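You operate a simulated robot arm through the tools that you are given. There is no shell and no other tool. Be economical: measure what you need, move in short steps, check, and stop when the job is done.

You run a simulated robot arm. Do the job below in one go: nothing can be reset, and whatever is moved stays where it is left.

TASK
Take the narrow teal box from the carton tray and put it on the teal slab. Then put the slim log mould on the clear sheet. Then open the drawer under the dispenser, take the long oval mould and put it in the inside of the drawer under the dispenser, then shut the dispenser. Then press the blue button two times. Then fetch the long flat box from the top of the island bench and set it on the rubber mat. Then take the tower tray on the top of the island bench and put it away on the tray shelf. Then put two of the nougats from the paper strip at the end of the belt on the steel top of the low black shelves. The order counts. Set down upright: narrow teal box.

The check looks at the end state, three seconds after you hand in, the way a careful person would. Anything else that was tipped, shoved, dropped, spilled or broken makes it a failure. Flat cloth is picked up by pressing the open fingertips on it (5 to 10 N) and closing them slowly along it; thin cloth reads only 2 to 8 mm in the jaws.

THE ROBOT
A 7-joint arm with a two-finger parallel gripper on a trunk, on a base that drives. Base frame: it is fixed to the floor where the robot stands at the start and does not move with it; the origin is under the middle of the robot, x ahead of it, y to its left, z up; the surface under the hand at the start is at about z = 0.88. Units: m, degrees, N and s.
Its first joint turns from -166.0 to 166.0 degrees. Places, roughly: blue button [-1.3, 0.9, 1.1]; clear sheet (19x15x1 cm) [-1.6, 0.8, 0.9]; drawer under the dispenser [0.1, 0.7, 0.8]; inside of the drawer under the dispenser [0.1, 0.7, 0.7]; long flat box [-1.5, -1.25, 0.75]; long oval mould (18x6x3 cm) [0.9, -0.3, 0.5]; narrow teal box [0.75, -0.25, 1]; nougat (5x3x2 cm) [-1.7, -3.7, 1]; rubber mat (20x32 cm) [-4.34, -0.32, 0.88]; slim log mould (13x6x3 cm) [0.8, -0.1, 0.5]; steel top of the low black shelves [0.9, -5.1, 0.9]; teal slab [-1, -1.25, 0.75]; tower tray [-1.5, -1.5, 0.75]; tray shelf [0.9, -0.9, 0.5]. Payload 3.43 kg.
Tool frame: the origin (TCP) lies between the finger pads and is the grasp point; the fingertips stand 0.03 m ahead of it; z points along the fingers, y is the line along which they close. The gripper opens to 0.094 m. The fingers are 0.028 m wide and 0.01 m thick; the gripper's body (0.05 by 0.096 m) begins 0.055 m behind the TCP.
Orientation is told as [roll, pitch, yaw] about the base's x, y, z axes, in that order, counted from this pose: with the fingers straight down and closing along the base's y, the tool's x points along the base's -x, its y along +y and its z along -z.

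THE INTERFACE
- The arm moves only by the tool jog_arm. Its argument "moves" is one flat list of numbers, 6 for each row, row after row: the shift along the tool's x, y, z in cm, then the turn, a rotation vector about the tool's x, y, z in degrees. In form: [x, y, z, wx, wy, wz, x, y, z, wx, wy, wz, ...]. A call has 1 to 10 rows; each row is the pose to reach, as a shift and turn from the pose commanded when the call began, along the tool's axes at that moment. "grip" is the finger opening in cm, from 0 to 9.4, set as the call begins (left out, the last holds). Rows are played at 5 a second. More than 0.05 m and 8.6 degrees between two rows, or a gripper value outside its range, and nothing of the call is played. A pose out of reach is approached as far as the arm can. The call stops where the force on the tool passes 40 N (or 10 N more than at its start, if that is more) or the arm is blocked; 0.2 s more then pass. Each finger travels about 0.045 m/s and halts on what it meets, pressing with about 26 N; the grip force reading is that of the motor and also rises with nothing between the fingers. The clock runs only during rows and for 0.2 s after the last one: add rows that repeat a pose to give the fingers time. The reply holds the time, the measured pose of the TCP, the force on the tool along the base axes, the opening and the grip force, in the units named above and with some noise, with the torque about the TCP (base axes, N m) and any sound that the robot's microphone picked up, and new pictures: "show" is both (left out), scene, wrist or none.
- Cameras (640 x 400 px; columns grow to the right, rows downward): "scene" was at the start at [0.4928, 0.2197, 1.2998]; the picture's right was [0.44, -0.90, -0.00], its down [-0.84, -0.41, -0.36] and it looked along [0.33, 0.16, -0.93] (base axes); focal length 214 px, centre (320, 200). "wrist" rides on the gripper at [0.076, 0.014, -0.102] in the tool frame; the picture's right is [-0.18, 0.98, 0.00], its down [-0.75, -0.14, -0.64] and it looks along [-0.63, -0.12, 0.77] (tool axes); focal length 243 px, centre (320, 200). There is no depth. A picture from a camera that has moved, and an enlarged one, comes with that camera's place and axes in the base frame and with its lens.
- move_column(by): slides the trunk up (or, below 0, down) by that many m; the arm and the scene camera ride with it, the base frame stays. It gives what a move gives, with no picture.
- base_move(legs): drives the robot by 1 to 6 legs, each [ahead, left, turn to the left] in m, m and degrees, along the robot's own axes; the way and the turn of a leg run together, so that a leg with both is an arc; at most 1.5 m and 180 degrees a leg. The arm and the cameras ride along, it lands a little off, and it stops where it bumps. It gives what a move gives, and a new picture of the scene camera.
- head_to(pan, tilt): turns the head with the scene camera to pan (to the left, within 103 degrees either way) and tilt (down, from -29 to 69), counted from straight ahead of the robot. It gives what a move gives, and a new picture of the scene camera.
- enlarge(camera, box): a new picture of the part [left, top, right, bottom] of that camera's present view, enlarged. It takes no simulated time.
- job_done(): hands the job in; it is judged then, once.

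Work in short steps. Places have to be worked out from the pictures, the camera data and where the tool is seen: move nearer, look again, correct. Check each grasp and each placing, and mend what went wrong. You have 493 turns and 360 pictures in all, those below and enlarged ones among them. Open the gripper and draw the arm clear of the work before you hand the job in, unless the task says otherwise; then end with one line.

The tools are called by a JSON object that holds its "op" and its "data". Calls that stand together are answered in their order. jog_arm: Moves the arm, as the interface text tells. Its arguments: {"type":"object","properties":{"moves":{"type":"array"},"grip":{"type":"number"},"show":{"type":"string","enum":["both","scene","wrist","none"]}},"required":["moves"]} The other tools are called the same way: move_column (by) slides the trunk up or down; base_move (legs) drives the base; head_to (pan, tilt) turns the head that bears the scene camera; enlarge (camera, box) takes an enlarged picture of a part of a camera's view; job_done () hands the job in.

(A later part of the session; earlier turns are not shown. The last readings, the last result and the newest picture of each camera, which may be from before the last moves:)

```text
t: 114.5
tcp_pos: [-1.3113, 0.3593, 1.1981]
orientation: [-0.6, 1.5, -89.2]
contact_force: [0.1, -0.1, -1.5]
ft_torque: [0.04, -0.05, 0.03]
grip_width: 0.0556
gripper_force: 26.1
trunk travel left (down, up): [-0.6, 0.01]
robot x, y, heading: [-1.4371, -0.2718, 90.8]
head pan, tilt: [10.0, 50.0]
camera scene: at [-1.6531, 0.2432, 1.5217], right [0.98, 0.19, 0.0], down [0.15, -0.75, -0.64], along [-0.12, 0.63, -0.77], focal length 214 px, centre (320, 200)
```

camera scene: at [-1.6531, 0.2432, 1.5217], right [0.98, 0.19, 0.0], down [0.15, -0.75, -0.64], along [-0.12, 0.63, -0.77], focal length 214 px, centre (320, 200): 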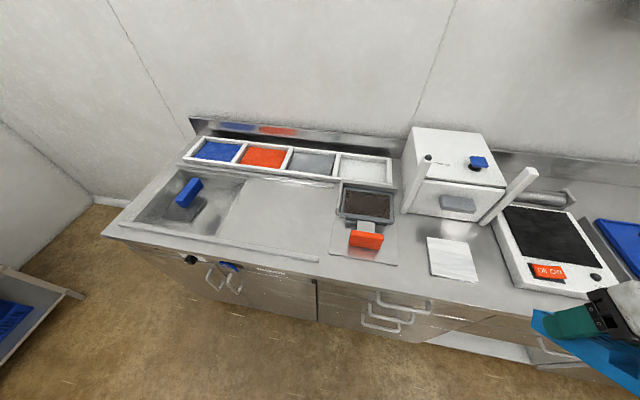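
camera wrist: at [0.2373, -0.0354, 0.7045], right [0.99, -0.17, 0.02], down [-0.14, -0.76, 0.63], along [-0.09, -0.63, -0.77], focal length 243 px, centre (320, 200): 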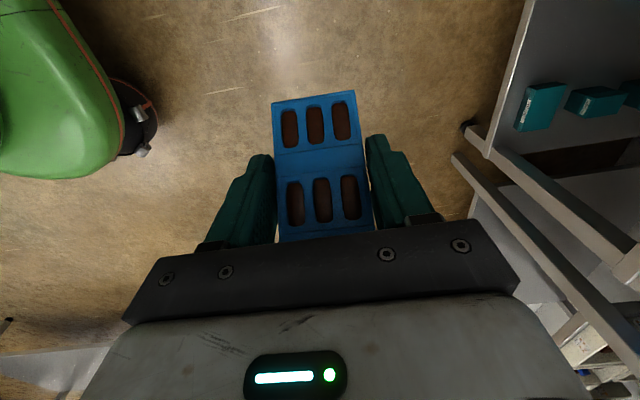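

That works. Try another 90° so the mould lies along x and the hand leans toward −x (ideal).

{"op": "jog_arm", "data": {"moves": [0, 0, 0, 0, 0, 8.5, 0, 0, 0, 0, 0, 17, 0, 0, 0, 0, 0, 25.5, 0, 0, 0, 0, 0, 34, 0, 0, 0, 0, 0, 42.5, 0, 0, 0, 0, 0, 51, 0, 0, 0, 0, 0, 59.5, 0, 0, 0, 0, 0, 68, 0, 0, 0, 0, 0, 76.5, 0, 0, 0, 0, 0, 85], "show": "none"}}

```text
t: 116.7
tcp_pos: [-1.3127, 0.3583, 1.1992]
orientation: [-1.5, -0.4, -174.3]
contact_force: [0.0, -0.1, -2.0]
ft_torque: [0.0, 0.0, 0.0]
grip_width: 0.0553
gripper_force: 26.0
trunk travel left (down, up): [-0.6, 0.01]
robot x, y, heading: [-1.4391, -0.2735, 90.9]
head pan, tilt: [10.0, 50.0]
```

Works. Now lean the hand 52° (toward −x) so the mould is level, and drive closer.

{"op": "jog_arm", "data": {"moves": [0, 0, 0, 0, 7.5, 2, 0, 0, 0, 0, 15, 4, 0, 0, 0, 0, 22.5, 5, 0, 0, 0, 0, 30, 5, 0, 0, 0, 0, 37.5, 5, 0, 0, 0, 0, 45, 5, 0, 0, 0, 0, 52, 5, 0, 0, 0, 0, 52, 5], "show": "none"}}

{"op": "base_move", "data": {"legs": [[0.2, 0.2, -0.9]]}}

```text
t: 118.5
tcp_pos: [-1.311, 0.3586, 1.1992]
orientation: [-5.6, 51.5, 177.1]
contact_force: [-1.0, 0.5, -1.6]
ft_torque: [0.01, -0.01, 0.0]
grip_width: 0.0551
gripper_force: 25.9
trunk travel left (down, up): [-0.6, 0.01]
robot x, y, heading: [-1.4356, -0.2726, 91.0]
head pan, tilt: [10.0, 50.0]
```

```text
t: 120.4
tcp_pos: [-1.4965, 0.5526, 1.1992]
orientation: [-5.6, 51.3, 175.9]
contact_force: [0.6, -0.5, -1.5]
ft_torque: [0.02, 0.04, 0.01]
grip_width: 0.0553
gripper_force: 26.0
trunk travel left (down, up): [-0.6, 0.01]
robot x, y, heading: [-1.6352, -0.0745, 89.8]
head pan, tilt: [10.0, 50.0]
camera scene: at [-1.8411, 0.4446, 1.5217], right [0.99, 0.17, 0.0], down [0.13, -0.76, -0.64], along [-0.11, 0.63, -0.77], focal length 214 px, centre (320, 200)
```

scene: 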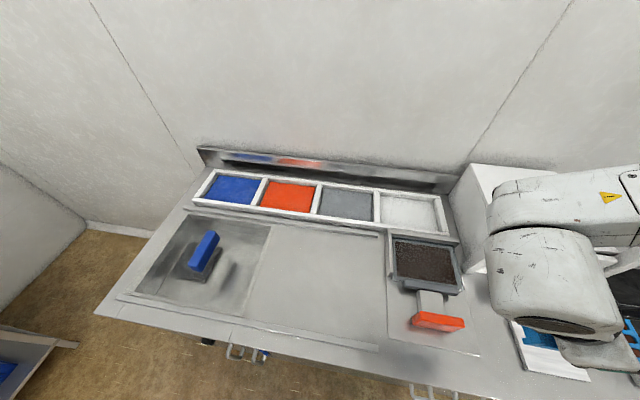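

Correct the residual roll/yaw so the mould is level and aligned, and move over toward the sheet.

{"op": "jog_arm", "data": {"moves": [-3, -4, 0, -0.6, 0.3, -1.1, -6, -8, 0, -1.2, 0.6, -2.2, -9, -12, 0, -1.8, 0.9, -3.3, -12, -14, -0.2, -2.4, 1.2, -4.4, -13.1, -15, -0.4, -2.4, 1.2, -4.4, -13.1, -15, -0.4, -2.4, 1.2, -4.4]}}

```text
t: 121.8
tcp_pos: [-1.5852, 0.7101, 1.1072]
orientation: [2.4, 52.7, -176.9]
contact_force: [0.7, 0.1, -1.8]
ft_torque: [0.0, 0.02, 0.0]
grip_width: 0.0554
gripper_force: 26.2
trunk travel left (down, up): [-0.6, 0.01]
robot x, y, heading: [-1.6346, -0.0751, 90.0]
head pan, tilt: [10.0, 50.0]
camera scene: at [-1.8412, 0.4447, 1.5216], right [0.99, 0.17, 0.0], down [0.13, -0.76, -0.64], along [-0.11, 0.63, -0.77], focal length 214 px, centre (320, 200)
camera wrist: at [-1.6204, 0.6972, 1.2323], right [-0.09, -0.99, -0.12], down [-0.97, 0.12, -0.21], along [0.22, 0.1, -0.97], focal length 243 px, centre (320, 200)
```

scene: 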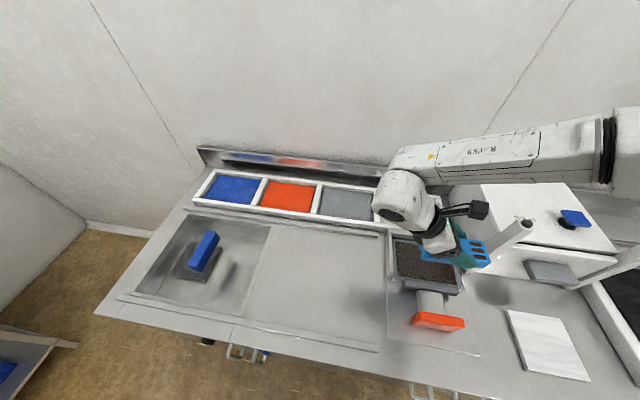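
wrist: 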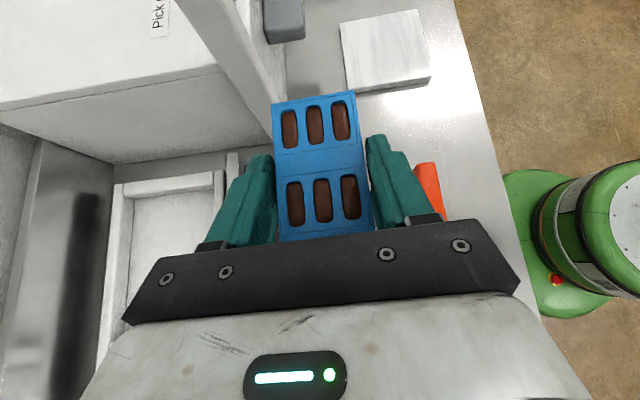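

Orientation is level and aligned. Sheet centre triangulates to (−1.561, 0.766, 0.90); mould centre is ≈4 mm from the TCP. Move above and lower 13 cm.

{"op": "jog_arm", "data": {"moves": [1.0, -2.8, 1.1, 0, 0, 0, 1.7, -5.7, 2.2, 0, 0, 0, -1.5, -5.7, 4.6, 0, 0, 0, -5, -5.7, 7.3, 0, 0, 0, -8.6, -5.7, 10.1, 0, 0, 0, -8.6, -5.7, 10.1, 0, 0, 0]}}

```text
t: 123.2
tcp_pos: [-1.5581, 0.7615, 0.9798]
orientation: [2.4, 52.6, -177.0]
contact_force: [-0.2, 0.5, -1.0]
ft_torque: [-0.01, 0.0, 0.0]
grip_width: 0.0553
gripper_force: 25.7
trunk travel left (down, up): [-0.6, 0.01]
robot x, y, heading: [-1.6319, -0.0737, 89.7]
head pan, tilt: [10.0, 50.0]
camera scene: at [-1.8412, 0.4448, 1.5216], right [0.99, 0.17, 0.0], down [0.13, -0.76, -0.64], along [-0.11, 0.63, -0.77], focal length 214 px, centre (320, 200)
camera wrist: at [-1.5923, 0.7492, 1.1034], right [-0.09, -0.99, -0.12], down [-0.97, 0.12, -0.21], along [0.22, 0.1, -0.97], focal length 243 px, centre (320, 200)
```

scene: 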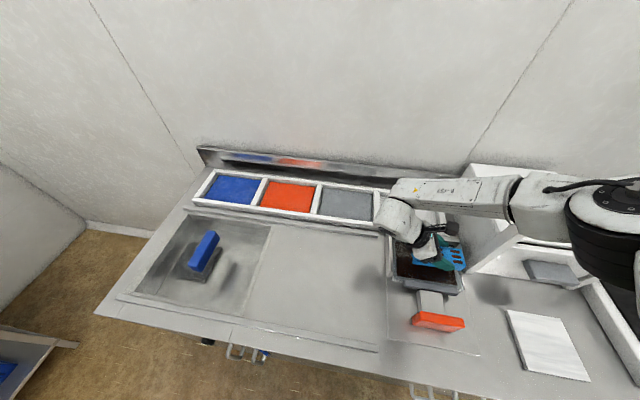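
wrist: 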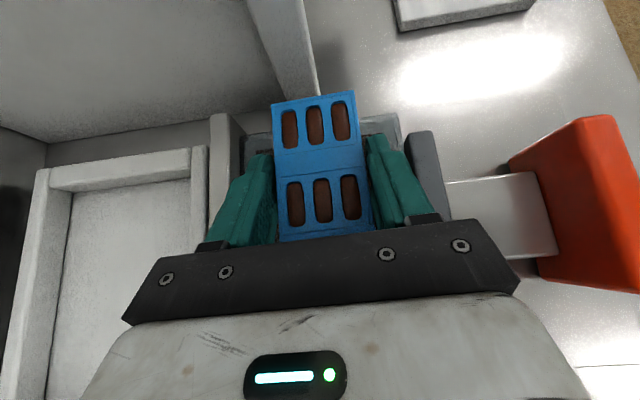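

Sheet spans x −1.668…−1.478, y 0.691…0.838. Shift −0.8 cm in x and creep down.

{"op": "jog_arm", "data": {"moves": [-0.5, -0.3, -0.6, 0, 0, 0, -2.1, -0.3, 0.6, 0, 0, 0, -2.7, -0.3, 1.1, 0, 0, 0, -3.1, -0.3, 1.4, 0, 0, 0, -3.4, -0.3, 1.65, 0, 0, 0, -3.7, -0.3, 1.9, 0, 0, 0, -4.0, -0.3, 2.1, 0, 0, 0, -4.3, -0.3, 2.35, 0, 0, 0]}}

```text
t: 124.6
tcp_pos: [-1.565, 0.7669, 0.9441]
orientation: [1.6, 53.0, -177.7]
contact_force: [-2.0, -3.8, 18.6]
ft_torque: [0.12, 0.36, -0.23]
grip_width: 0.0555
gripper_force: 26.1
trunk travel left (down, up): [-0.6, 0.01]
robot x, y, heading: [-1.6364, -0.0766, 89.8]
head pan, tilt: [10.0, 50.0]
stopped in row 6: the force on the tool passed its limit at 47 N (the readings are from after the stop); the commanded pose is now the measured one
camera scene: at [-1.8417, 0.4435, 1.522], right [0.99, 0.17, 0.0], down [0.13, -0.75, -0.64], along [-0.11, 0.63, -0.77], focal length 214 px, centre (320, 200)
camera wrist: at [-1.6006, 0.7533, 1.0681], right [-0.09, -0.99, -0.13], down [-0.97, 0.12, -0.22], along [0.23, 0.11, -0.97], focal length 243 px, centre (320, 200)
```

scene: 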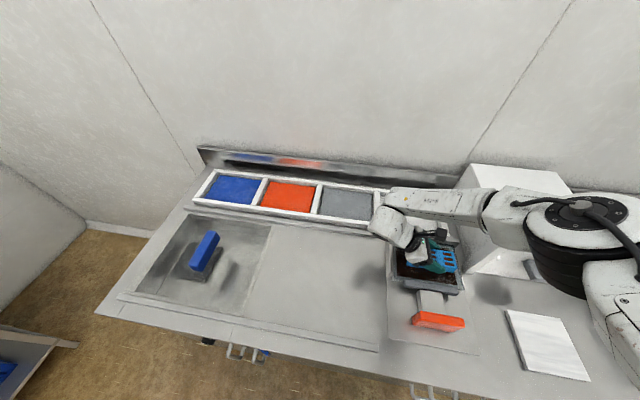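
wrist: 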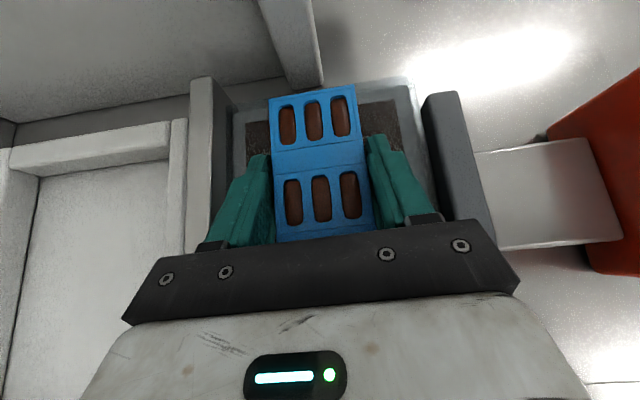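

Resting on the sheet. Ease 1 mm, open to 7.2 cm, and withdraw along the tool axis.

{"op": "jog_arm", "data": {"moves": [0.1, 0, -0.1, 0, 0, 0, 0.1, 0, -0.1, 0, 0, 0, 0.1, 0, -0.1, 0, 0, 0], "grip": 7.4, "show": "wrist"}}

{"op": "jog_arm", "data": {"moves": [1, 0, -2, 0, 0, 0, 3, 0, -5, 0, 0, 0, 6, 0, -8, 0, 0, 0, 10, 0, -10, 0, 0, 0, 14, 0, -12, 0, 0, 0]}}

```text
t: 125.4
tcp_pos: [-1.5644, 0.7669, 0.9441]
orientation: [1.8, 53.0, -177.5]
contact_force: [-0.6, -9.3, 23.9]
ft_torque: [0.62, -0.38, -0.27]
grip_width: 0.0685
gripper_force: 0.1
trunk travel left (down, up): [-0.6, 0.01]
robot x, y, heading: [-1.6335, -0.077, 89.5]
head pan, tilt: [10.0, 50.0]
camera wrist: at [-1.6004, 0.7525, 1.068], right [-0.09, -0.99, -0.13], down [-0.97, 0.12, -0.22], along [0.23, 0.11, -0.97], focal length 243 px, centre (320, 200)
```

wrist: 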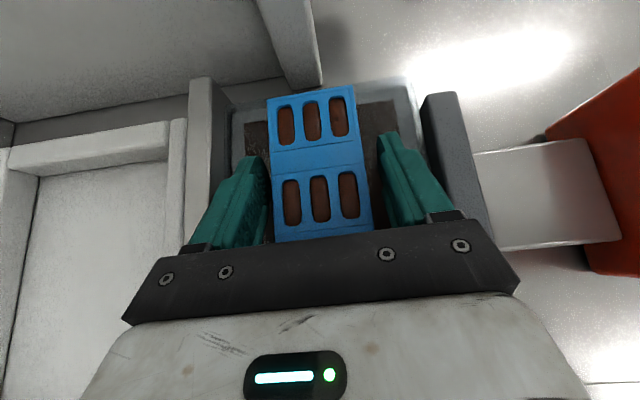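

```text
t: 126.6
tcp_pos: [-1.5764, 0.7687, 1.1303]
orientation: [1.8, 52.8, -177.4]
contact_force: [-1.0, -0.5, 0.1]
ft_torque: [0.01, 0.01, 0.0]
grip_width: 0.0737
gripper_force: 0.1
trunk travel left (down, up): [-0.6, 0.01]
robot x, y, heading: [-1.6325, -0.0801, 89.9]
head pan, tilt: [10.0, 50.0]
camera scene: at [-1.8417, 0.4444, 1.5216], right [0.99, 0.17, 0.0], down [0.13, -0.76, -0.64], along [-0.11, 0.63, -0.77], focal length 214 px, centre (320, 200)
camera wrist: at [-1.6113, 0.7554, 1.254], right [-0.09, -0.99, -0.13], down [-0.97, 0.12, -0.22], along [0.23, 0.1, -0.97], focal length 243 px, centre (320, 200)
```

scene: 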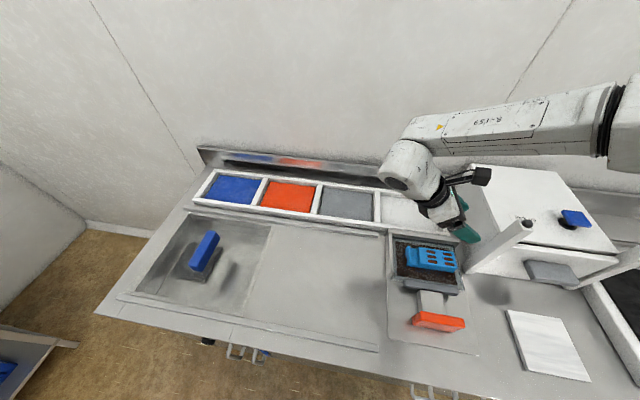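
wrist: 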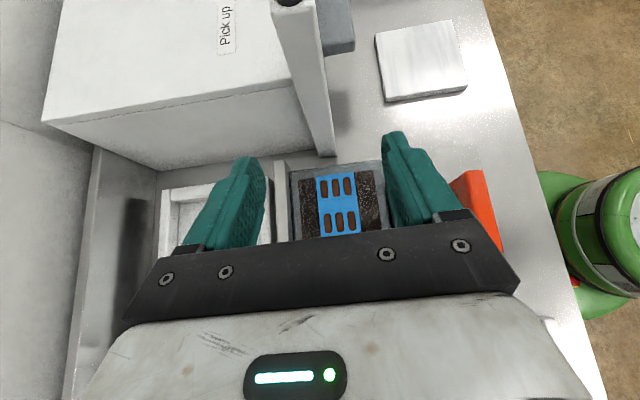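

Mould sits on the clear sheet. Back off, then straighten the hand.

{"op": "base_move", "data": {"legs": [[-0.35, 0, 0]]}}

{"op": "jog_arm", "data": {"moves": [0, 0, 0, 0, -7.5, 0, 0, 0, 0, 0, -15, 0, 0, 0, 0, 0, -22.5, 0, 0, 0, 0, 0, -30, 0, 0, 0, 0, 0, -37.5, 0, 0, 0, 0, 0, -45, 0, 0, 0, 0, 0, -52.6, 0, 0, 0, 0, 0, -52.6, 0], "show": "none", "grip": 9.4}}

{"op": "jog_arm", "data": {"moves": [0, 0, 0, 0, 0, -8.5, 0, 0, 0, 0, 0, -17, 0, 0, 0, 0, 0, -25.5, 0, 0, 0, 0, 0, -34, 0, 0, 0, 0, 0, -42.5, 0, 0, 0, 0, 0, -51, 0, 0, 0, 0, 0, -59.5, 0, 0, 0, 0, 0, -68, 0, 0, 0, 0, 0, -76.5, 0, 0, 0, 0, 0, -85], "show": "none"}}

{"op": "jog_arm", "data": {"moves": [0, 0, 0, 0, 0, -8.5, 0, 0, 0, 0, 0, -17, 0, 0, 0, 0, 0, -25.5, 0, 0, 0, 0, 0, -34, 0, 0, 0, 0, 0, -42.5, 0, 0, 0, 0, 0, -51, 0, 0, 0, 0, 0, -59.5, 0, 0, 0, 0, 0, -68, 0, 0, 0, 0, 0, -76.5, 0, 0, 0, 0, 0, -85], "show": "none"}}

```text
t: 128.9
tcp_pos: [-1.5726, 0.4204, 1.1292]
orientation: [1.7, 52.8, -177.7]
contact_force: [0.4, 0.1, 0.5]
ft_torque: [0.02, 0.0, 0.01]
grip_width: 0.0742
gripper_force: 0.1
trunk travel left (down, up): [-0.6, 0.01]
robot x, y, heading: [-1.6402, -0.423, 89.4]
head pan, tilt: [10.0, 50.0]
camera scene: at [-1.8407, 0.0966, 1.5217], right [0.99, 0.16, 0.0], down [0.13, -0.76, -0.64], along [-0.11, 0.63, -0.77], focal length 214 px, centre (320, 200)
```

scene: 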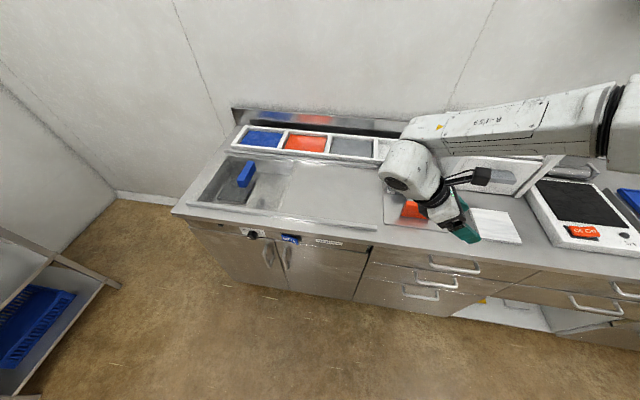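

```text
t: 130.7
tcp_pos: [-1.5741, 0.4193, 1.1289]
orientation: [1.1, 0.1, -179.3]
contact_force: [0.2, -0.6, 0.7]
ft_torque: [-0.01, 0.01, 0.0]
grip_width: 0.0944
gripper_force: 0.0
trunk travel left (down, up): [-0.6, 0.01]
robot x, y, heading: [-1.6395, -0.4234, 89.3]
head pan, tilt: [10.0, 50.0]
```

```text
t: 132.9
tcp_pos: [-1.5736, 0.421, 1.1292]
orientation: [0.2, -1.1, -94.1]
contact_force: [1.1, -0.3, -0.5]
ft_torque: [-0.02, 0.01, -0.01]
grip_width: 0.0939
gripper_force: 0.1
trunk travel left (down, up): [-0.6, 0.01]
robot x, y, heading: [-1.6359, -0.4251, 89.4]
head pan, tilt: [10.0, 50.0]
```

```text
t: 135.1
tcp_pos: [-1.5733, 0.4191, 1.1296]
orientation: [-1.1, -0.4, -9.3]
contact_force: [-0.2, 0.2, 0.3]
ft_torque: [-0.03, -0.01, -0.01]
grip_width: 0.094
gripper_force: 0.2
trunk travel left (down, up): [-0.6, 0.01]
robot x, y, heading: [-1.6372, -0.4224, 89.2]
head pan, tilt: [10.0, 50.0]
```

Retract the arm and drive right to the dispenser.

{"op": "jog_arm", "data": {"moves": [0, -4.5, 0, 0, 0, 1.9, 0, -9, 0, 0, 0, -1, 0, -13.5, 0, 0, 0, -3, 0, -18, 0, 0, 0, -5, 0, -22.5, 0, 0, 0, -7, 0, -27, 0, 0, 0, -9, 0, -27, 0, 0, 0, -9], "show": "none"}}

{"op": "base_move", "data": {"legs": [[0, -1.2, 0.8], [0, -0.45, 0]]}}

{"op": "move_column", "data": {"by": -0.2}}

{"op": "head_to", "data": {"pan": 0, "tilt": 40}}

```text
t: 136.7
tcp_pos: [-1.6163, 0.1511, 1.1348]
orientation: [-1.2, -0.2, -0.3]
contact_force: [0.4, 0.2, -0.9]
ft_torque: [-0.04, 0.01, 0.01]
grip_width: 0.094
gripper_force: 0.1
trunk travel left (down, up): [-0.6, 0.01]
robot x, y, heading: [-1.6395, -0.4273, 89.3]
head pan, tilt: [10.0, 50.0]
```

```text
t: 145.0
tcp_pos: [0.0197, 0.1488, 1.1346]
orientation: [-1.1, -0.2, -0.1]
contact_force: [0.3, -0.4, 0.6]
ft_torque: [0.02, -0.02, 0.02]
grip_width: 0.0938
gripper_force: 0.1
trunk travel left (down, up): [-0.6, 0.01]
robot x, y, heading: [-0.0014, -0.428, 89.7]
head pan, tilt: [10.0, 50.0]
camera scene: at [-0.2041, 0.0932, 1.5217], right [0.99, 0.17, 0.0], down [0.13, -0.76, -0.64], along [-0.11, 0.63, -0.77], focal length 214 px, centre (320, 200)
```

scene: 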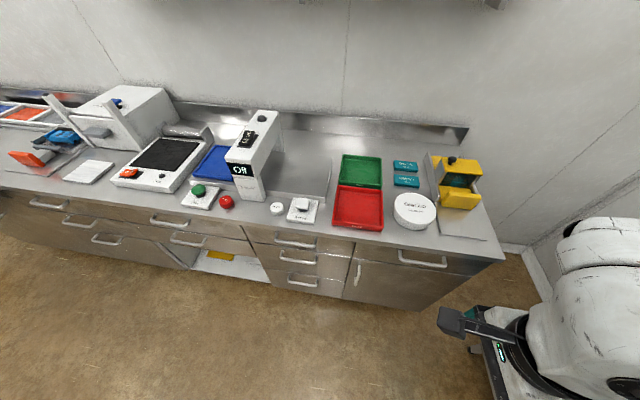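

```text
t: 147.2
tcp_pos: [0.0207, 0.1484, 0.9347]
orientation: [-1.1, -0.3, 0.0]
contact_force: [0.6, -0.3, -0.4]
ft_torque: [0.02, 0.0, 0.0]
grip_width: 0.0937
gripper_force: 0.1
trunk travel left (down, up): [-0.4, 0.21]
robot x, y, heading: [0.0032, -0.4262, 89.3]
head pan, tilt: [10.0, 50.0]
```

```text
t: 147.9
tcp_pos: [0.0206, 0.1493, 0.935]
orientation: [-1.1, -0.3, -0.1]
contact_force: [0.6, -1.1, -0.5]
ft_torque: [0.01, 0.0, 0.02]
grip_width: 0.0938
gripper_force: 0.1
trunk travel left (down, up): [-0.4, 0.21]
robot x, y, heading: [0.0027, -0.4227, 89.5]
head pan, tilt: [0.0, 40.0]
camera scene: at [-0.1907, 0.1023, 1.3359], right [1.0, 0.0, 0.0], down [0.0, -0.64, -0.77], along [0.0, 0.77, -0.64], focal length 214 px, centre (320, 200)
```

scene: 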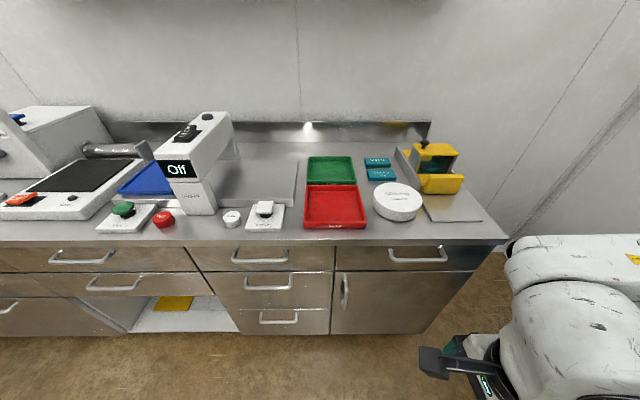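

The drawer handle bar is around x 0.02–0.175, y≈0.48, z≈0.80. Pitch the hand to point at the counter (+y), closing vertically.

{"op": "jog_arm", "data": {"moves": [0, 1.5, 1, -8.5, 0, 0, 0, 3, 2, -17, 0, 0, 0, 4.5, 3, -25.5, 0, 0, 0, 6, 4, -34, 0, 0, -1, 7.5, 5, -42.5, 0, 0, -2, 9, 6, -51, 0, 0, -3, 10.5, 7, -59.5, 0, 0, -4, 12, 8, -68, 0, 0, -5, 12, 9, -76.5, 0, 0, -6, 12, 10, -85, 0, 0]}}

```text
t: 150.1
tcp_pos: [0.0794, 0.2683, 0.8337]
orientation: [84.0, -0.3, -0.1]
contact_force: [-0.5, 0.2, -0.1]
ft_torque: [0.0, -0.01, 0.0]
grip_width: 0.0937
gripper_force: 0.1
out of reach, approached as far as the arm can: row 4, 5
trunk travel left (down, up): [-0.4, 0.21]
robot x, y, heading: [0.0003, -0.4292, 89.6]
head pan, tilt: [0.0, 40.0]
camera scene: at [-0.1908, 0.1022, 1.336], right [1.0, -0.01, 0.0], down [0.0, -0.64, -0.77], along [0.0, 0.77, -0.64], focal length 214 px, centre (320, 200)
camera wrist: at [0.0038, 0.1667, 0.86], right [0.18, 0.1, 0.98], down [0.75, -0.65, -0.07], along [0.63, 0.75, -0.2], focal length 243 px, centre (320, 200)
```

scene: 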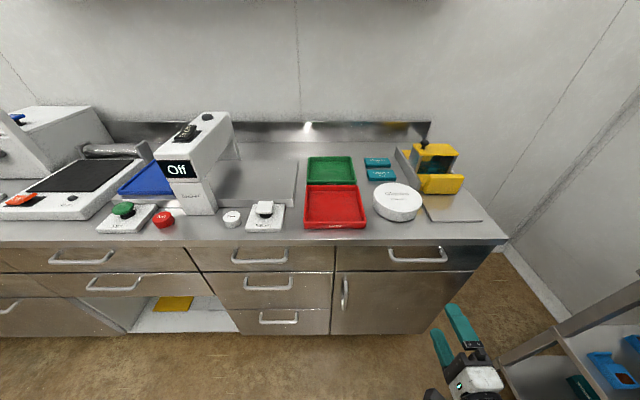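
wrist: 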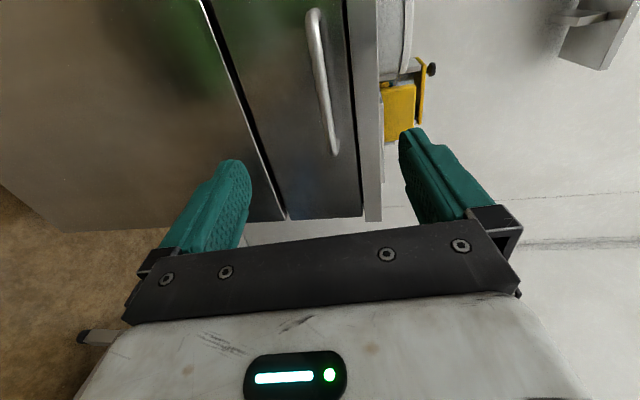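

Bar seen at x 0.015–0.175, y≈0.478, z≈0.817. Level the hand, narrow the opening to 4.2 cm and approach.

{"op": "jog_arm", "data": {"moves": [-1, 0, 4, -3, 0, 0, -2, 0, 8, -6, 0, 0, -2, 0.2, 12, -6, 0, 0, -2, 0.3, 14.5, -6, 0, 0, -2, 0.3, 14.5, -6, 0, 0], "grip": 4.2}}

```text
t: 151.3
tcp_pos: [0.1006, 0.4098, 0.8196]
orientation: [89.9, -0.2, 0.0]
contact_force: [-0.5, 0.0, -0.2]
ft_torque: [0.01, 0.0, -0.01]
grip_width: 0.0421
gripper_force: 0.1
trunk travel left (down, up): [-0.4, 0.21]
robot x, y, heading: [0.0061, -0.4287, 89.7]
head pan, tilt: [0.0, 40.0]
camera scene: at [-0.1908, 0.1023, 1.3359], right [1.0, -0.01, 0.0], down [0.0, -0.64, -0.77], along [0.0, 0.77, -0.64], focal length 214 px, centre (320, 200)
camera wrist: at [0.0243, 0.307, 0.8354], right [0.18, 0.0, 0.98], down [0.75, -0.64, -0.14], along [0.63, 0.77, -0.12], focal length 243 px, centre (320, 200)
```

scene: 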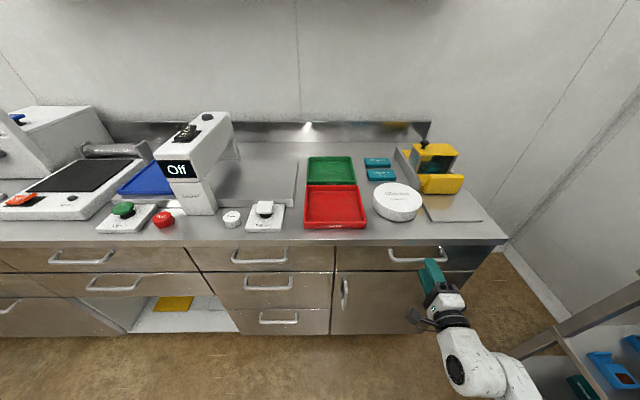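
wrist: 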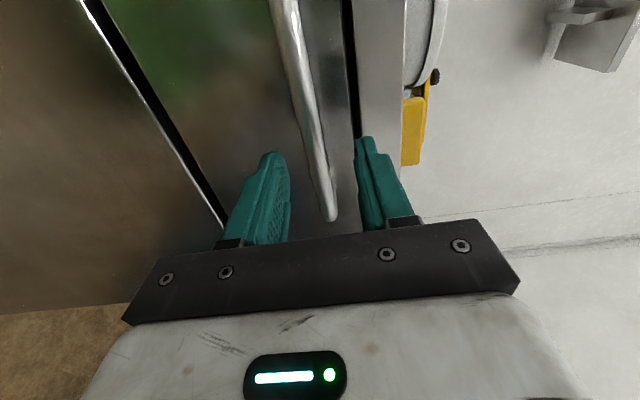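

Bar is centred between the fingers. Advance 5.3 cm and close.

{"op": "jog_arm", "data": {"moves": [0, 0, 2, 0, 0, 0, 0, 0, 4, 0, 0, 0, 0, 0, 5.3, 0, 0, 0, 0, 0, 5.3, 0, 0, 0], "show": "wrist"}}

{"op": "jog_arm", "data": {"moves": [0, 0, 0, 0, 0, 0, 0, 0, 0, 0, 0, 0, 0, 0, 0, 0, 0, 0, 0, 0, 0, 0, 0, 0], "grip": 0.5, "show": "wrist"}}

```text
t: 152.0
tcp_pos: [0.1013, 0.4485, 0.821]
orientation: [90.1, -0.3, -0.1]
contact_force: [0.1, -13.4, 0.3]
ft_torque: [0.36, 0.02, 0.19]
grip_width: 0.0421
gripper_force: 0.1
trunk travel left (down, up): [-0.4, 0.21]
robot x, y, heading: [0.001, -0.4263, 89.5]
head pan, tilt: [0.0, 40.0]
stopped in row 3: the force on the tool passed its limit at 174 N (the readings are from after the stop); the commanded pose is now the measured one
camera wrist: at [0.0258, 0.3456, 0.8355], right [0.18, 0.0, 0.98], down [0.75, -0.64, -0.14], along [0.63, 0.77, -0.11], focal length 243 px, centre (320, 200)
```

wrist: 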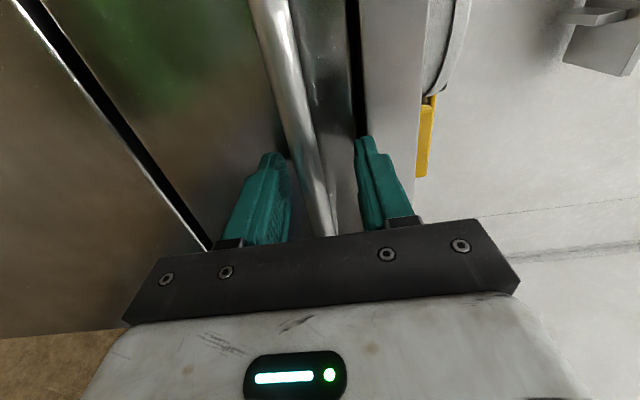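

```text
t: 153.0
tcp_pos: [0.1017, 0.4496, 0.8163]
orientation: [89.7, -0.3, -0.1]
contact_force: [-0.1, -21.5, -18.7]
ft_torque: [-0.06, 0.44, 0.01]
grip_width: 0.0175
gripper_force: 45.6
trunk travel left (down, up): [-0.4, 0.21]
robot x, y, heading: [0.0004, -0.4244, 89.6]
head pan, tilt: [0.0, 40.0]
camera wrist: at [0.0257, 0.3466, 0.8322], right [0.18, 0.01, 0.98], down [0.75, -0.64, -0.13], along [0.63, 0.77, -0.12], focal length 243 px, centre (320, 200)
```

wrist: 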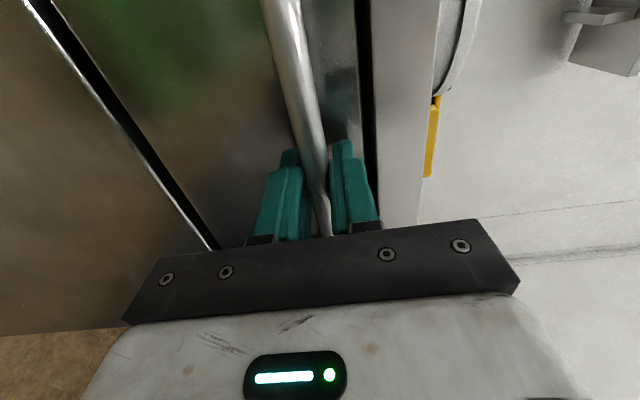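

Bar gripped. Pull the drawer out slowly.

{"op": "jog_arm", "data": {"moves": [0, 0, -1, 0, 0, 0, 0, 0, -3, 0, 0, 0, 0, 0, -5, 0, 0, 0, 0, 0, -7.5, 0, 0, 0, 0, 0, -10, 0, 0, 0, 0, 0, -10, 0, 0, 0]}}

```text
t: 154.4
tcp_pos: [0.1013, 0.35, 0.8159]
orientation: [89.7, -0.3, 0.2]
contact_force: [-4.5, -1.9, -28.6]
ft_torque: [-0.28, 0.74, -0.26]
grip_width: 0.0136
gripper_force: 45.7
trunk travel left (down, up): [-0.4, 0.21]
robot x, y, heading: [-0.0006, -0.4257, 89.7]
head pan, tilt: [0.0, 40.0]
camera scene: at [-0.1904, 0.1027, 1.3355], right [1.0, -0.01, 0.0], down [0.0, -0.64, -0.77], along [0.0, 0.77, -0.64], focal length 214 px, centre (320, 200)
camera wrist: at [0.0259, 0.2465, 0.8321], right [0.18, 0.01, 0.98], down [0.76, -0.64, -0.13], along [0.63, 0.77, -0.12], focal length 243 px, centre (320, 200)
```

scene: 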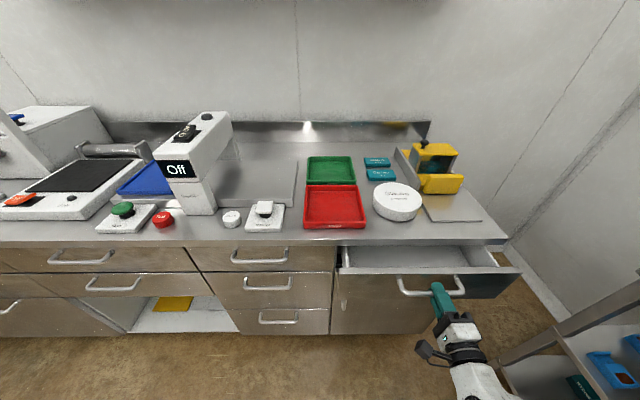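
wrist: 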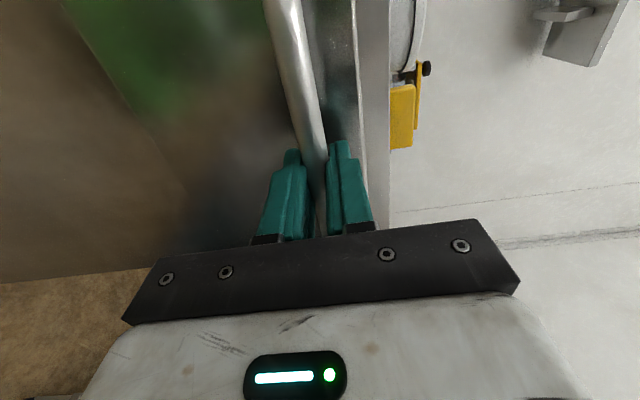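

The drawer slides. Ease the vertical strain and continue pulling.

{"op": "jog_arm", "data": {"moves": [0, -0.3, -1, 0, 0, 0, 0, -0.5, -4, 0, 0, 0, 0, -0.5, -7, 0, 0, 0, 0, -0.5, -10, 0, 0, 0, 0, -0.5, -13, 0, 0, 0, 0, -0.5, -13, 0, 0, 0]}}

```text
t: 155.8
tcp_pos: [0.1026, 0.2227, 0.8158]
orientation: [90.7, -0.2, -0.1]
contact_force: [-0.2, 0.7, 32.6]
ft_torque: [0.18, 0.51, -0.68]
grip_width: 0.0135
gripper_force: 45.4
trunk travel left (down, up): [-0.4, 0.21]
robot x, y, heading: [0.0028, -0.4265, 89.5]
head pan, tilt: [0.0, 40.0]
camera scene: at [-0.1901, 0.1013, 1.3367], right [1.0, -0.01, 0.0], down [0.0, -0.64, -0.77], along [0.0, 0.77, -0.64], focal length 214 px, centre (320, 200)
camera wrist: at [0.0261, 0.1185, 0.8303], right [0.18, -0.01, 0.98], down [0.75, -0.64, -0.15], along [0.63, 0.77, -0.11], focal length 243 px, centre (320, 200)
```

scene: 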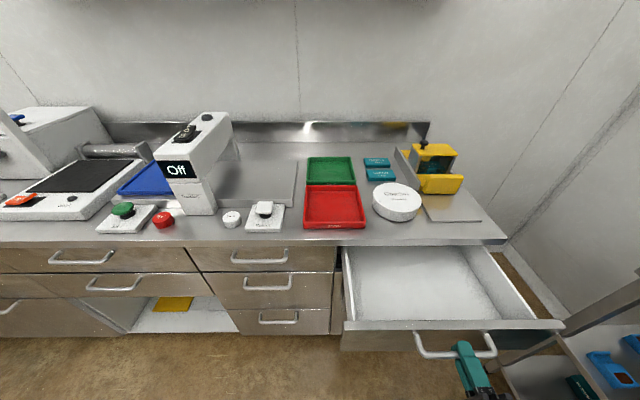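
wrist: 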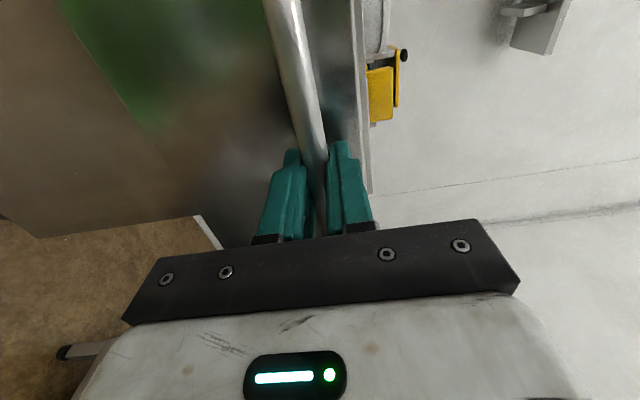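

Drawer is open ~23 cm. Release the bar and back off.

{"op": "jog_arm", "data": {"moves": [0, 0.3, 0, 0, 0, 0, 0, 0.3, 0, 0, 0, 0, 0, 0.3, 0, 0, 0, 0], "grip": 4.2, "show": "none"}}

{"op": "base_move", "data": {"legs": [[-0.25, 0, 0.4]]}}

```text
t: 156.6
tcp_pos: [0.1016, 0.222, 0.8155]
orientation: [90.0, -0.3, -0.1]
contact_force: [0.4, 0.3, -0.7]
ft_torque: [-0.01, 0.01, 0.01]
grip_width: 0.0421
gripper_force: 0.0
trunk travel left (down, up): [-0.4, 0.21]
robot x, y, heading: [0.0053, -0.4252, 89.8]
head pan, tilt: [0.0, 40.0]
```

```text
t: 158.4
tcp_pos: [0.0976, -0.0265, 0.815]
orientation: [90.0, -0.2, 0.3]
contact_force: [-0.3, -0.2, -0.7]
ft_torque: [0.04, -0.02, 0.04]
grip_width: 0.042
gripper_force: 0.0
trunk travel left (down, up): [-0.4, 0.21]
robot x, y, heading: [-0.0007, -0.6743, 90.3]
head pan, tilt: [0.0, 40.0]
camera scene: at [-0.1939, -0.1485, 1.3359], right [1.0, 0.0, 0.0], down [0.0, -0.64, -0.77], along [0.0, 0.77, -0.64], focal length 214 px, centre (320, 200)
```

scene: 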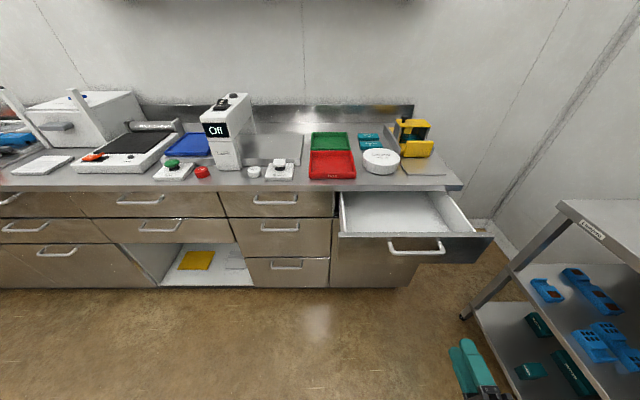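

Now return the hand to pointing down, then to the rel −270° yaw used at the sheet (leans left, camera on top), for the long oval mould.

{"op": "jog_arm", "data": {"moves": [0, 0, 0, 8.5, 0, 0, 0, 0, 0, 17, 0, 0, 0, 0, 0, 25.5, 0, 0, 0, 0, 0, 34, 0, 0, 0, 0, 0, 42.5, 0, 0, 0, 0, 0, 51, 0, 0, 0, 0, 0, 59.5, 0, 0, 0, 0, 0, 68, 0, 0, 0, 0, 0, 76.5, 0, 0, 0, 0, 0, 85, 0, 0], "show": "none"}}

{"op": "jog_arm", "data": {"moves": [0, 0, 0, 5, 0, 0, 0, 0, -4, 5, 0, 8.5, 0, 0, -4, 5, 0, 17, 0, 0, -4, 5, 0, 25.5, 0, 0, -4, 5, 0, 34, 0, 0, -4, 5, 0, 42.5, 0, 0, -4, 5, 0, 51, 0, 0, -4, 5, 0, 59.5, 0, 0, -4, 5, 0, 68, 0, 0, -4, 5, 0, 76], "show": "none"}}

{"op": "base_move", "data": {"legs": [[0, 0.3, -45], [0, 0, -45.3]]}}

```text
t: 160.6
tcp_pos: [0.0971, -0.0281, 0.8151]
orientation: [4.9, -0.3, 0.2]
contact_force: [0.4, 0.2, 0.6]
ft_torque: [0.04, 0.01, 0.01]
grip_width: 0.0419
gripper_force: 0.1
trunk travel left (down, up): [-0.4, 0.21]
robot x, y, heading: [-0.0002, -0.6769, 89.9]
head pan, tilt: [0.0, 40.0]
```

```text
t: 162.8
tcp_pos: [0.0957, -0.0302, 0.8557]
orientation: [-2.2, 2.0, -75.9]
contact_force: [0.1, 0.5, 1.0]
ft_torque: [0.02, 0.03, 0.03]
grip_width: 0.0419
gripper_force: 0.0
trunk travel left (down, up): [-0.4, 0.21]
robot x, y, heading: [0.0012, -0.6782, 89.8]
head pan, tilt: [0.0, 40.0]
```

```text
t: 167.3
tcp_pos: [0.3783, -0.6701, 0.8549]
orientation: [-2.2, 2.0, -166.3]
contact_force: [0.3, 0.6, -0.4]
ft_torque: [-0.01, -0.02, -0.03]
grip_width: 0.0418
gripper_force: 0.0
trunk travel left (down, up): [-0.4, 0.21]
robot x, y, heading: [-0.2653, -0.5661, -0.8]
head pan, tilt: [0.0, 40.0]
camera scene: at [0.2644, -0.3773, 1.3359], right [-0.01, -1.0, 0.0], down [-0.64, 0.01, -0.77], along [0.77, -0.01, -0.64], focal length 214 px, centre (320, 200)
```

scene: 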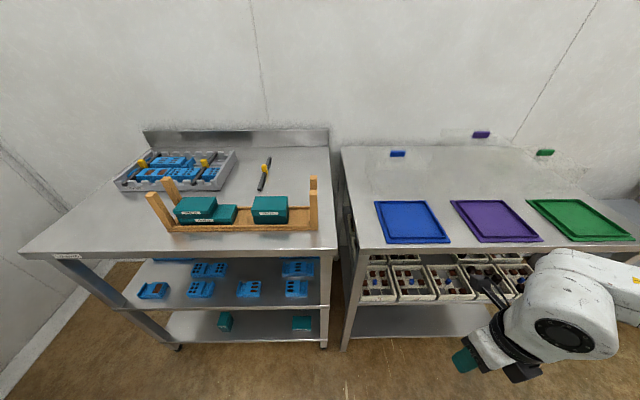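

Drive to in front of the mould bench, finish turning the hand, and lower the trunk.

{"op": "base_move", "data": {"legs": [[-0.13, 0.4, 0.8]]}}

{"op": "jog_arm", "data": {"moves": [0, 0, 0, 0, 0, 8.5, 0, 0, 0, 0, 0, 17, 0, 0, 0, 0, 0, 25.5, 0, 0, 0, 0, 0, 34, 0, 0, 0, 0, 0, 42.5, 0, 0, 0, 0, 0, 51, 0, 0, 0, 0, 0, 59.5, 0, 0, 0, 0, 0, 68, 0, 0, 0, 0, 0, 76.5, 0, 0, 0, 0, 0, 85], "show": "none"}}

{"op": "jog_arm", "data": {"moves": [0, 0, 0, 0, 0, 8, 0, 0, 0, 0, 0, 16, 0, 0, 0, 0, 0, 19, 0, 0, 0, 0, 0, 19], "show": "none"}}

{"op": "jog_arm", "data": {"moves": [0, 0, 0, 0, 8, 0, 0, 0, 0, 0, 16, 0, 0, 0, 0, 0, 24, 0, 0, 0, 0, 0, 32, 0, 0, 0, 0, 0, 40, 0, 0, 0, 0, 0, 46, 0, 0, 0, 0, 0, 46, 0], "show": "scene", "grip": 8}}

```text
t: 169.9
tcp_pos: [0.2535, -0.2552, 0.8564]
orientation: [-2.3, 2.0, -165.3]
contact_force: [0.7, -0.2, -0.5]
ft_torque: [0.03, -0.01, -0.02]
grip_width: 0.0419
gripper_force: 0.0
trunk travel left (down, up): [-0.4, 0.21]
robot x, y, heading: [-0.3896, -0.1638, 0.4]
head pan, tilt: [0.0, 40.0]
camera scene: at [0.1345, 0.035, 1.3359], right [0.01, -1.0, 0.0], down [-0.64, 0.0, -0.77], along [0.77, 0.0, -0.64], focal length 214 px, centre (320, 200)
```

scene: 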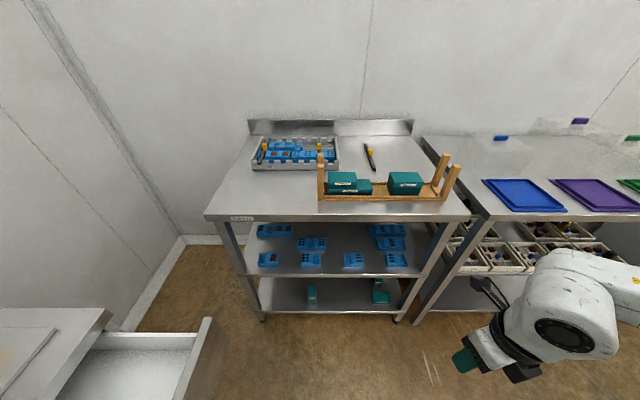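

```text
t: 172.1
tcp_pos: [0.2546, -0.2555, 0.856]
orientation: [-2.3, -2.0, 109.5]
contact_force: [-0.1, 0.1, -0.5]
ft_torque: [0.0, -0.02, -0.01]
grip_width: 0.0421
gripper_force: 0.0
trunk travel left (down, up): [-0.4, 0.21]
robot x, y, heading: [-0.3915, -0.1628, 0.2]
head pan, tilt: [0.0, 40.0]
```

```text
t: 173.1
tcp_pos: [0.2538, -0.2555, 0.858]
orientation: [-1.4, -2.6, 90.7]
contact_force: [-0.5, 0.5, -0.2]
ft_torque: [-0.01, 0.01, 0.0]
grip_width: 0.0419
gripper_force: 0.1
trunk travel left (down, up): [-0.4, 0.21]
robot x, y, heading: [-0.3898, -0.1586, 0.3]
head pan, tilt: [0.0, 40.0]
```

```text
t: 174.7
tcp_pos: [0.2537, -0.2552, 0.8556]
orientation: [-2.0, 43.5, 89.3]
contact_force: [0.4, 0.2, -0.9]
ft_torque: [-0.02, -0.01, 0.01]
grip_width: 0.0801
gripper_force: 0.0
trunk travel left (down, up): [-0.4, 0.21]
robot x, y, heading: [-0.3949, -0.167, 0.3]
head pan, tilt: [0.0, 40.0]
camera scene: at [0.1345, 0.0351, 1.3359], right [0.01, -1.0, 0.0], down [-0.64, 0.0, -0.77], along [0.77, 0.0, -0.64], focal length 214 px, centre (320, 200)
```

scene: 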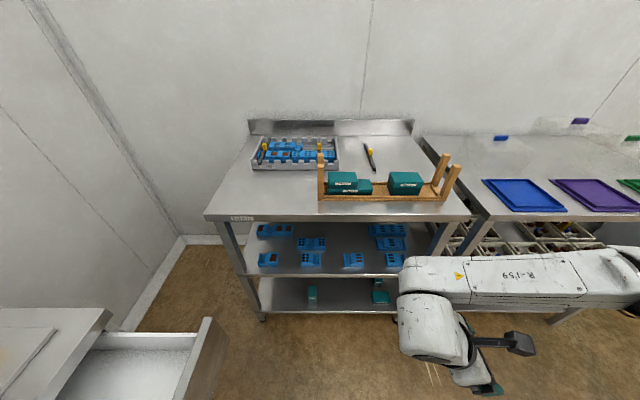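

{"op": "jog_arm", "data": {"moves": [4, 0, -3, -1, 1, 0, 8, 0, -6, -2, 2, 0, 12.8, 0, -8.5, -2, 3, 0, 12.8, 0, -8.5, -2, 3, 0], "show": "none"}}

{"op": "move_column", "data": {"by": -0.4}}

{"op": "head_to", "data": {"pan": -35, "tilt": 35}}

```text
refused: row 3 steps farther than a row can; nothing moved
```

```text
t: 178.6
tcp_pos: [0.2543, -0.2548, 0.4554]
orientation: [-2.0, 43.4, 89.3]
contact_force: [-0.8, -0.5, -0.2]
ft_torque: [-0.02, 0.01, 0.04]
grip_width: 0.0799
gripper_force: 0.1
trunk travel left (down, up): [0.0, 0.61]
robot x, y, heading: [-0.3903, -0.1673, 0.5]
head pan, tilt: [0.0, 40.0]
```

```text
t: 179.6
tcp_pos: [0.2536, -0.2547, 0.4547]
orientation: [-2.0, 43.4, 89.4]
contact_force: [-0.5, 0.5, 0.4]
ft_torque: [0.03, 0.01, -0.03]
grip_width: 0.0802
gripper_force: 0.1
trunk travel left (down, up): [0.0, 0.61]
robot x, y, heading: [-0.397, -0.1648, -0.0]
head pan, tilt: [-35.0, 35.0]
camera scene: at [0.1219, -0.0154, 0.9434], right [-0.57, -0.82, 0.0], down [-0.47, 0.33, -0.82], along [0.67, -0.47, -0.57], focal length 214 px, centre (320, 200)
```

scene: 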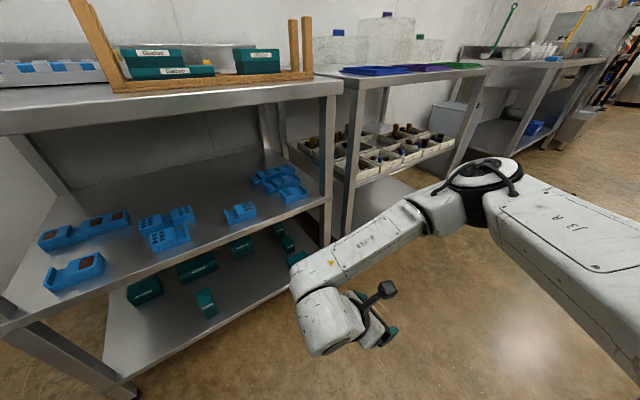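

Safe; now raise the hand to z≈0.605 and trim the orientation.

{"op": "jog_arm", "data": {"moves": [3.5, 0, -2.2, -0.7, 1, 0, 7, 0, -4.4, -1.4, 2, 0, 10, 0, -6.6, -2, 3, 0, 12.8, 0, -8.5, -2, 3, 0, 12.8, 0, -8.5, -2, 3, 0]}}

```text
t: 180.8
tcp_pos: [0.249, -0.2903, 0.6071]
orientation: [0.0, 46.4, 89.3]
contact_force: [-0.2, 1.0, 0.0]
ft_torque: [0.02, 0.0, -0.03]
grip_width: 0.0799
gripper_force: 0.1
trunk travel left (down, up): [0.0, 0.61]
robot x, y, heading: [-0.3928, -0.1601, 0.4]
head pan, tilt: [-35.0, 35.0]
camera scene: at [0.1218, -0.0155, 0.9434], right [-0.57, -0.82, 0.0], down [-0.47, 0.33, -0.82], along [0.67, -0.47, -0.57], focal length 214 px, centre (320, 200)
camera wrist: at [0.2347, -0.268, 0.7341], right [-0.98, 0.14, -0.13], down [0.15, 0.98, -0.1], along [0.12, -0.12, -0.99], focal length 243 px, centre (320, 200)
```

scene: 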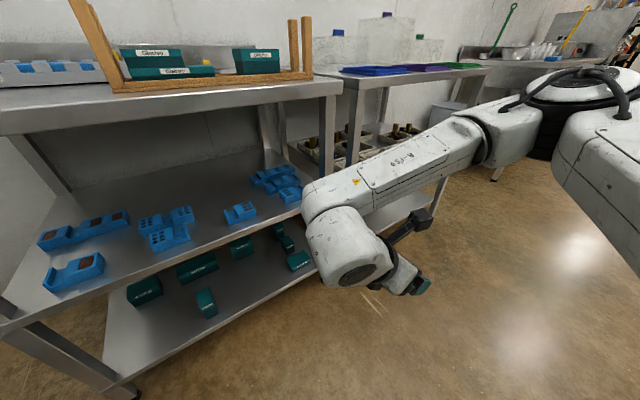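
wrist: 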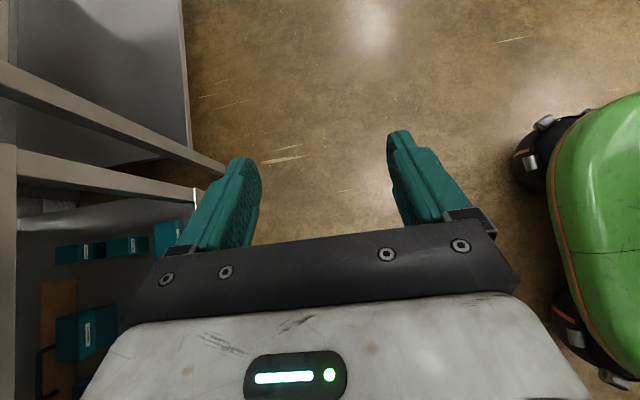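

Drive forward 0.28 m and look at the forearm clearance.

{"op": "base_move", "data": {"legs": [[0.28, 0.05, 0]]}}

```text
t: 182.8
tcp_pos: [0.5337, -0.2432, 0.6055]
orientation: [0.1, 46.4, 88.8]
contact_force: [0.1, 0.2, -0.7]
ft_torque: [0.0, 0.0, 0.01]
grip_width: 0.0799
gripper_force: 0.1
trunk travel left (down, up): [0.0, 0.61]
robot x, y, heading: [-0.1074, -0.1129, -0.3]
head pan, tilt: [-35.0, 35.0]
camera scene: at [0.4081, 0.0318, 0.9434], right [-0.58, -0.82, 0.0], down [-0.47, 0.33, -0.82], along [0.67, -0.47, -0.57], focal length 214 px, centre (320, 200)
```

scene: 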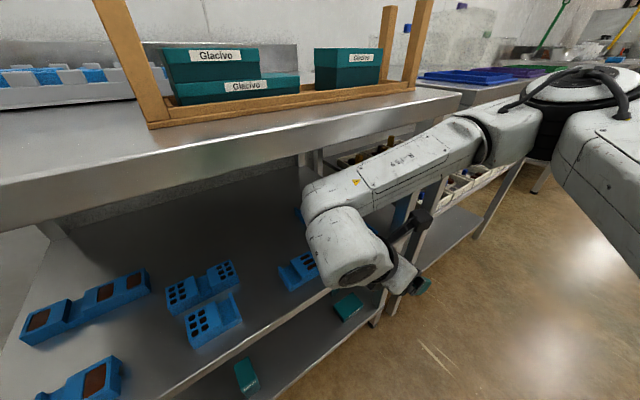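

The elbow is high in this posture. I'll back off, extend the arm fully in free space (which lowers the elbow), then drive in.

{"op": "base_move", "data": {"legs": [[-0.3, 0, 0.3]]}}

{"op": "jog_arm", "data": {"moves": [0, -4.5, 0, 0, 0, 0, 0, -9, 0, 0, 0, 0, 0, -13.5, 0, 0, 0, 0, 0, -18, 0, 0, 0, 0, 0, -22, 0, 0, 0, 0, 0, -26, 0, 0, 0, 0, 0, -26, 0, 0, 0, 0], "show": "scene"}}

```text
t: 184.8
tcp_pos: [0.2401, -0.2396, 0.6062]
orientation: [0.0, 46.4, 89.3]
contact_force: [0.3, -0.8, 0.8]
ft_torque: [0.05, -0.02, 0.04]
grip_width: 0.0799
gripper_force: 0.1
trunk travel left (down, up): [0.0, 0.61]
robot x, y, heading: [-0.3982, -0.1119, 0.3]
head pan, tilt: [-35.0, 35.0]
camera scene: at [0.1141, 0.0352, 0.9434], right [-0.57, -0.82, 0.0], down [-0.47, 0.33, -0.82], along [0.67, -0.47, -0.57], focal length 214 px, centre (320, 200)
```

scene: 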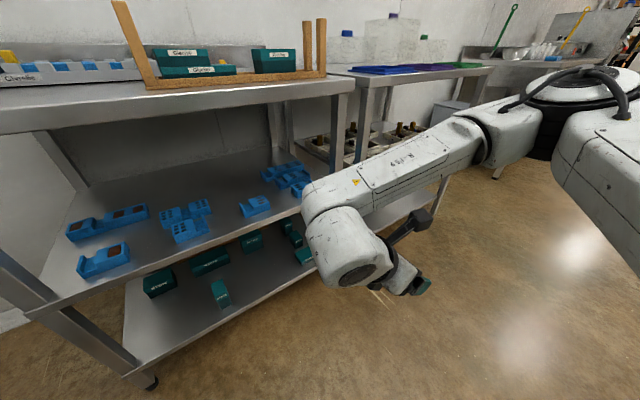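

```text
t: 186.4
tcp_pos: [0.4991, -0.2412, 0.6077]
orientation: [0.0, 46.4, 89.2]
contact_force: [-0.5, 0.0, 1.3]
ft_torque: [0.01, 0.02, -0.01]
grip_width: 0.08
gripper_force: 0.1
trunk travel left (down, up): [0.0, 0.61]
robot x, y, heading: [-0.4019, -0.1089, 0.4]
head pan, tilt: [-35.0, 35.0]
camera scene: at [0.1141, 0.0352, 0.9434], right [-0.57, -0.82, 0.0], down [-0.47, 0.33, -0.82], along [0.67, -0.47, -0.57], focal length 214 px, centre (320, 200)
```

scene: 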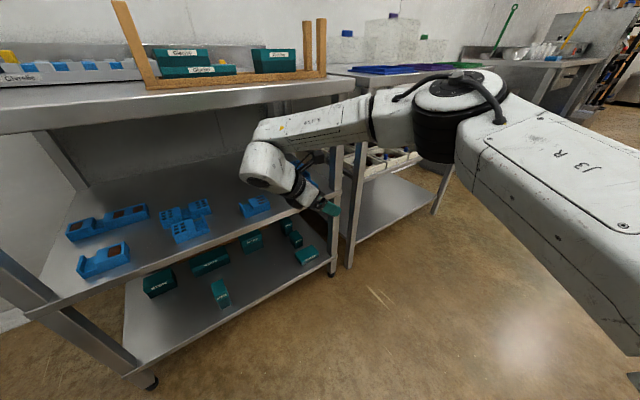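

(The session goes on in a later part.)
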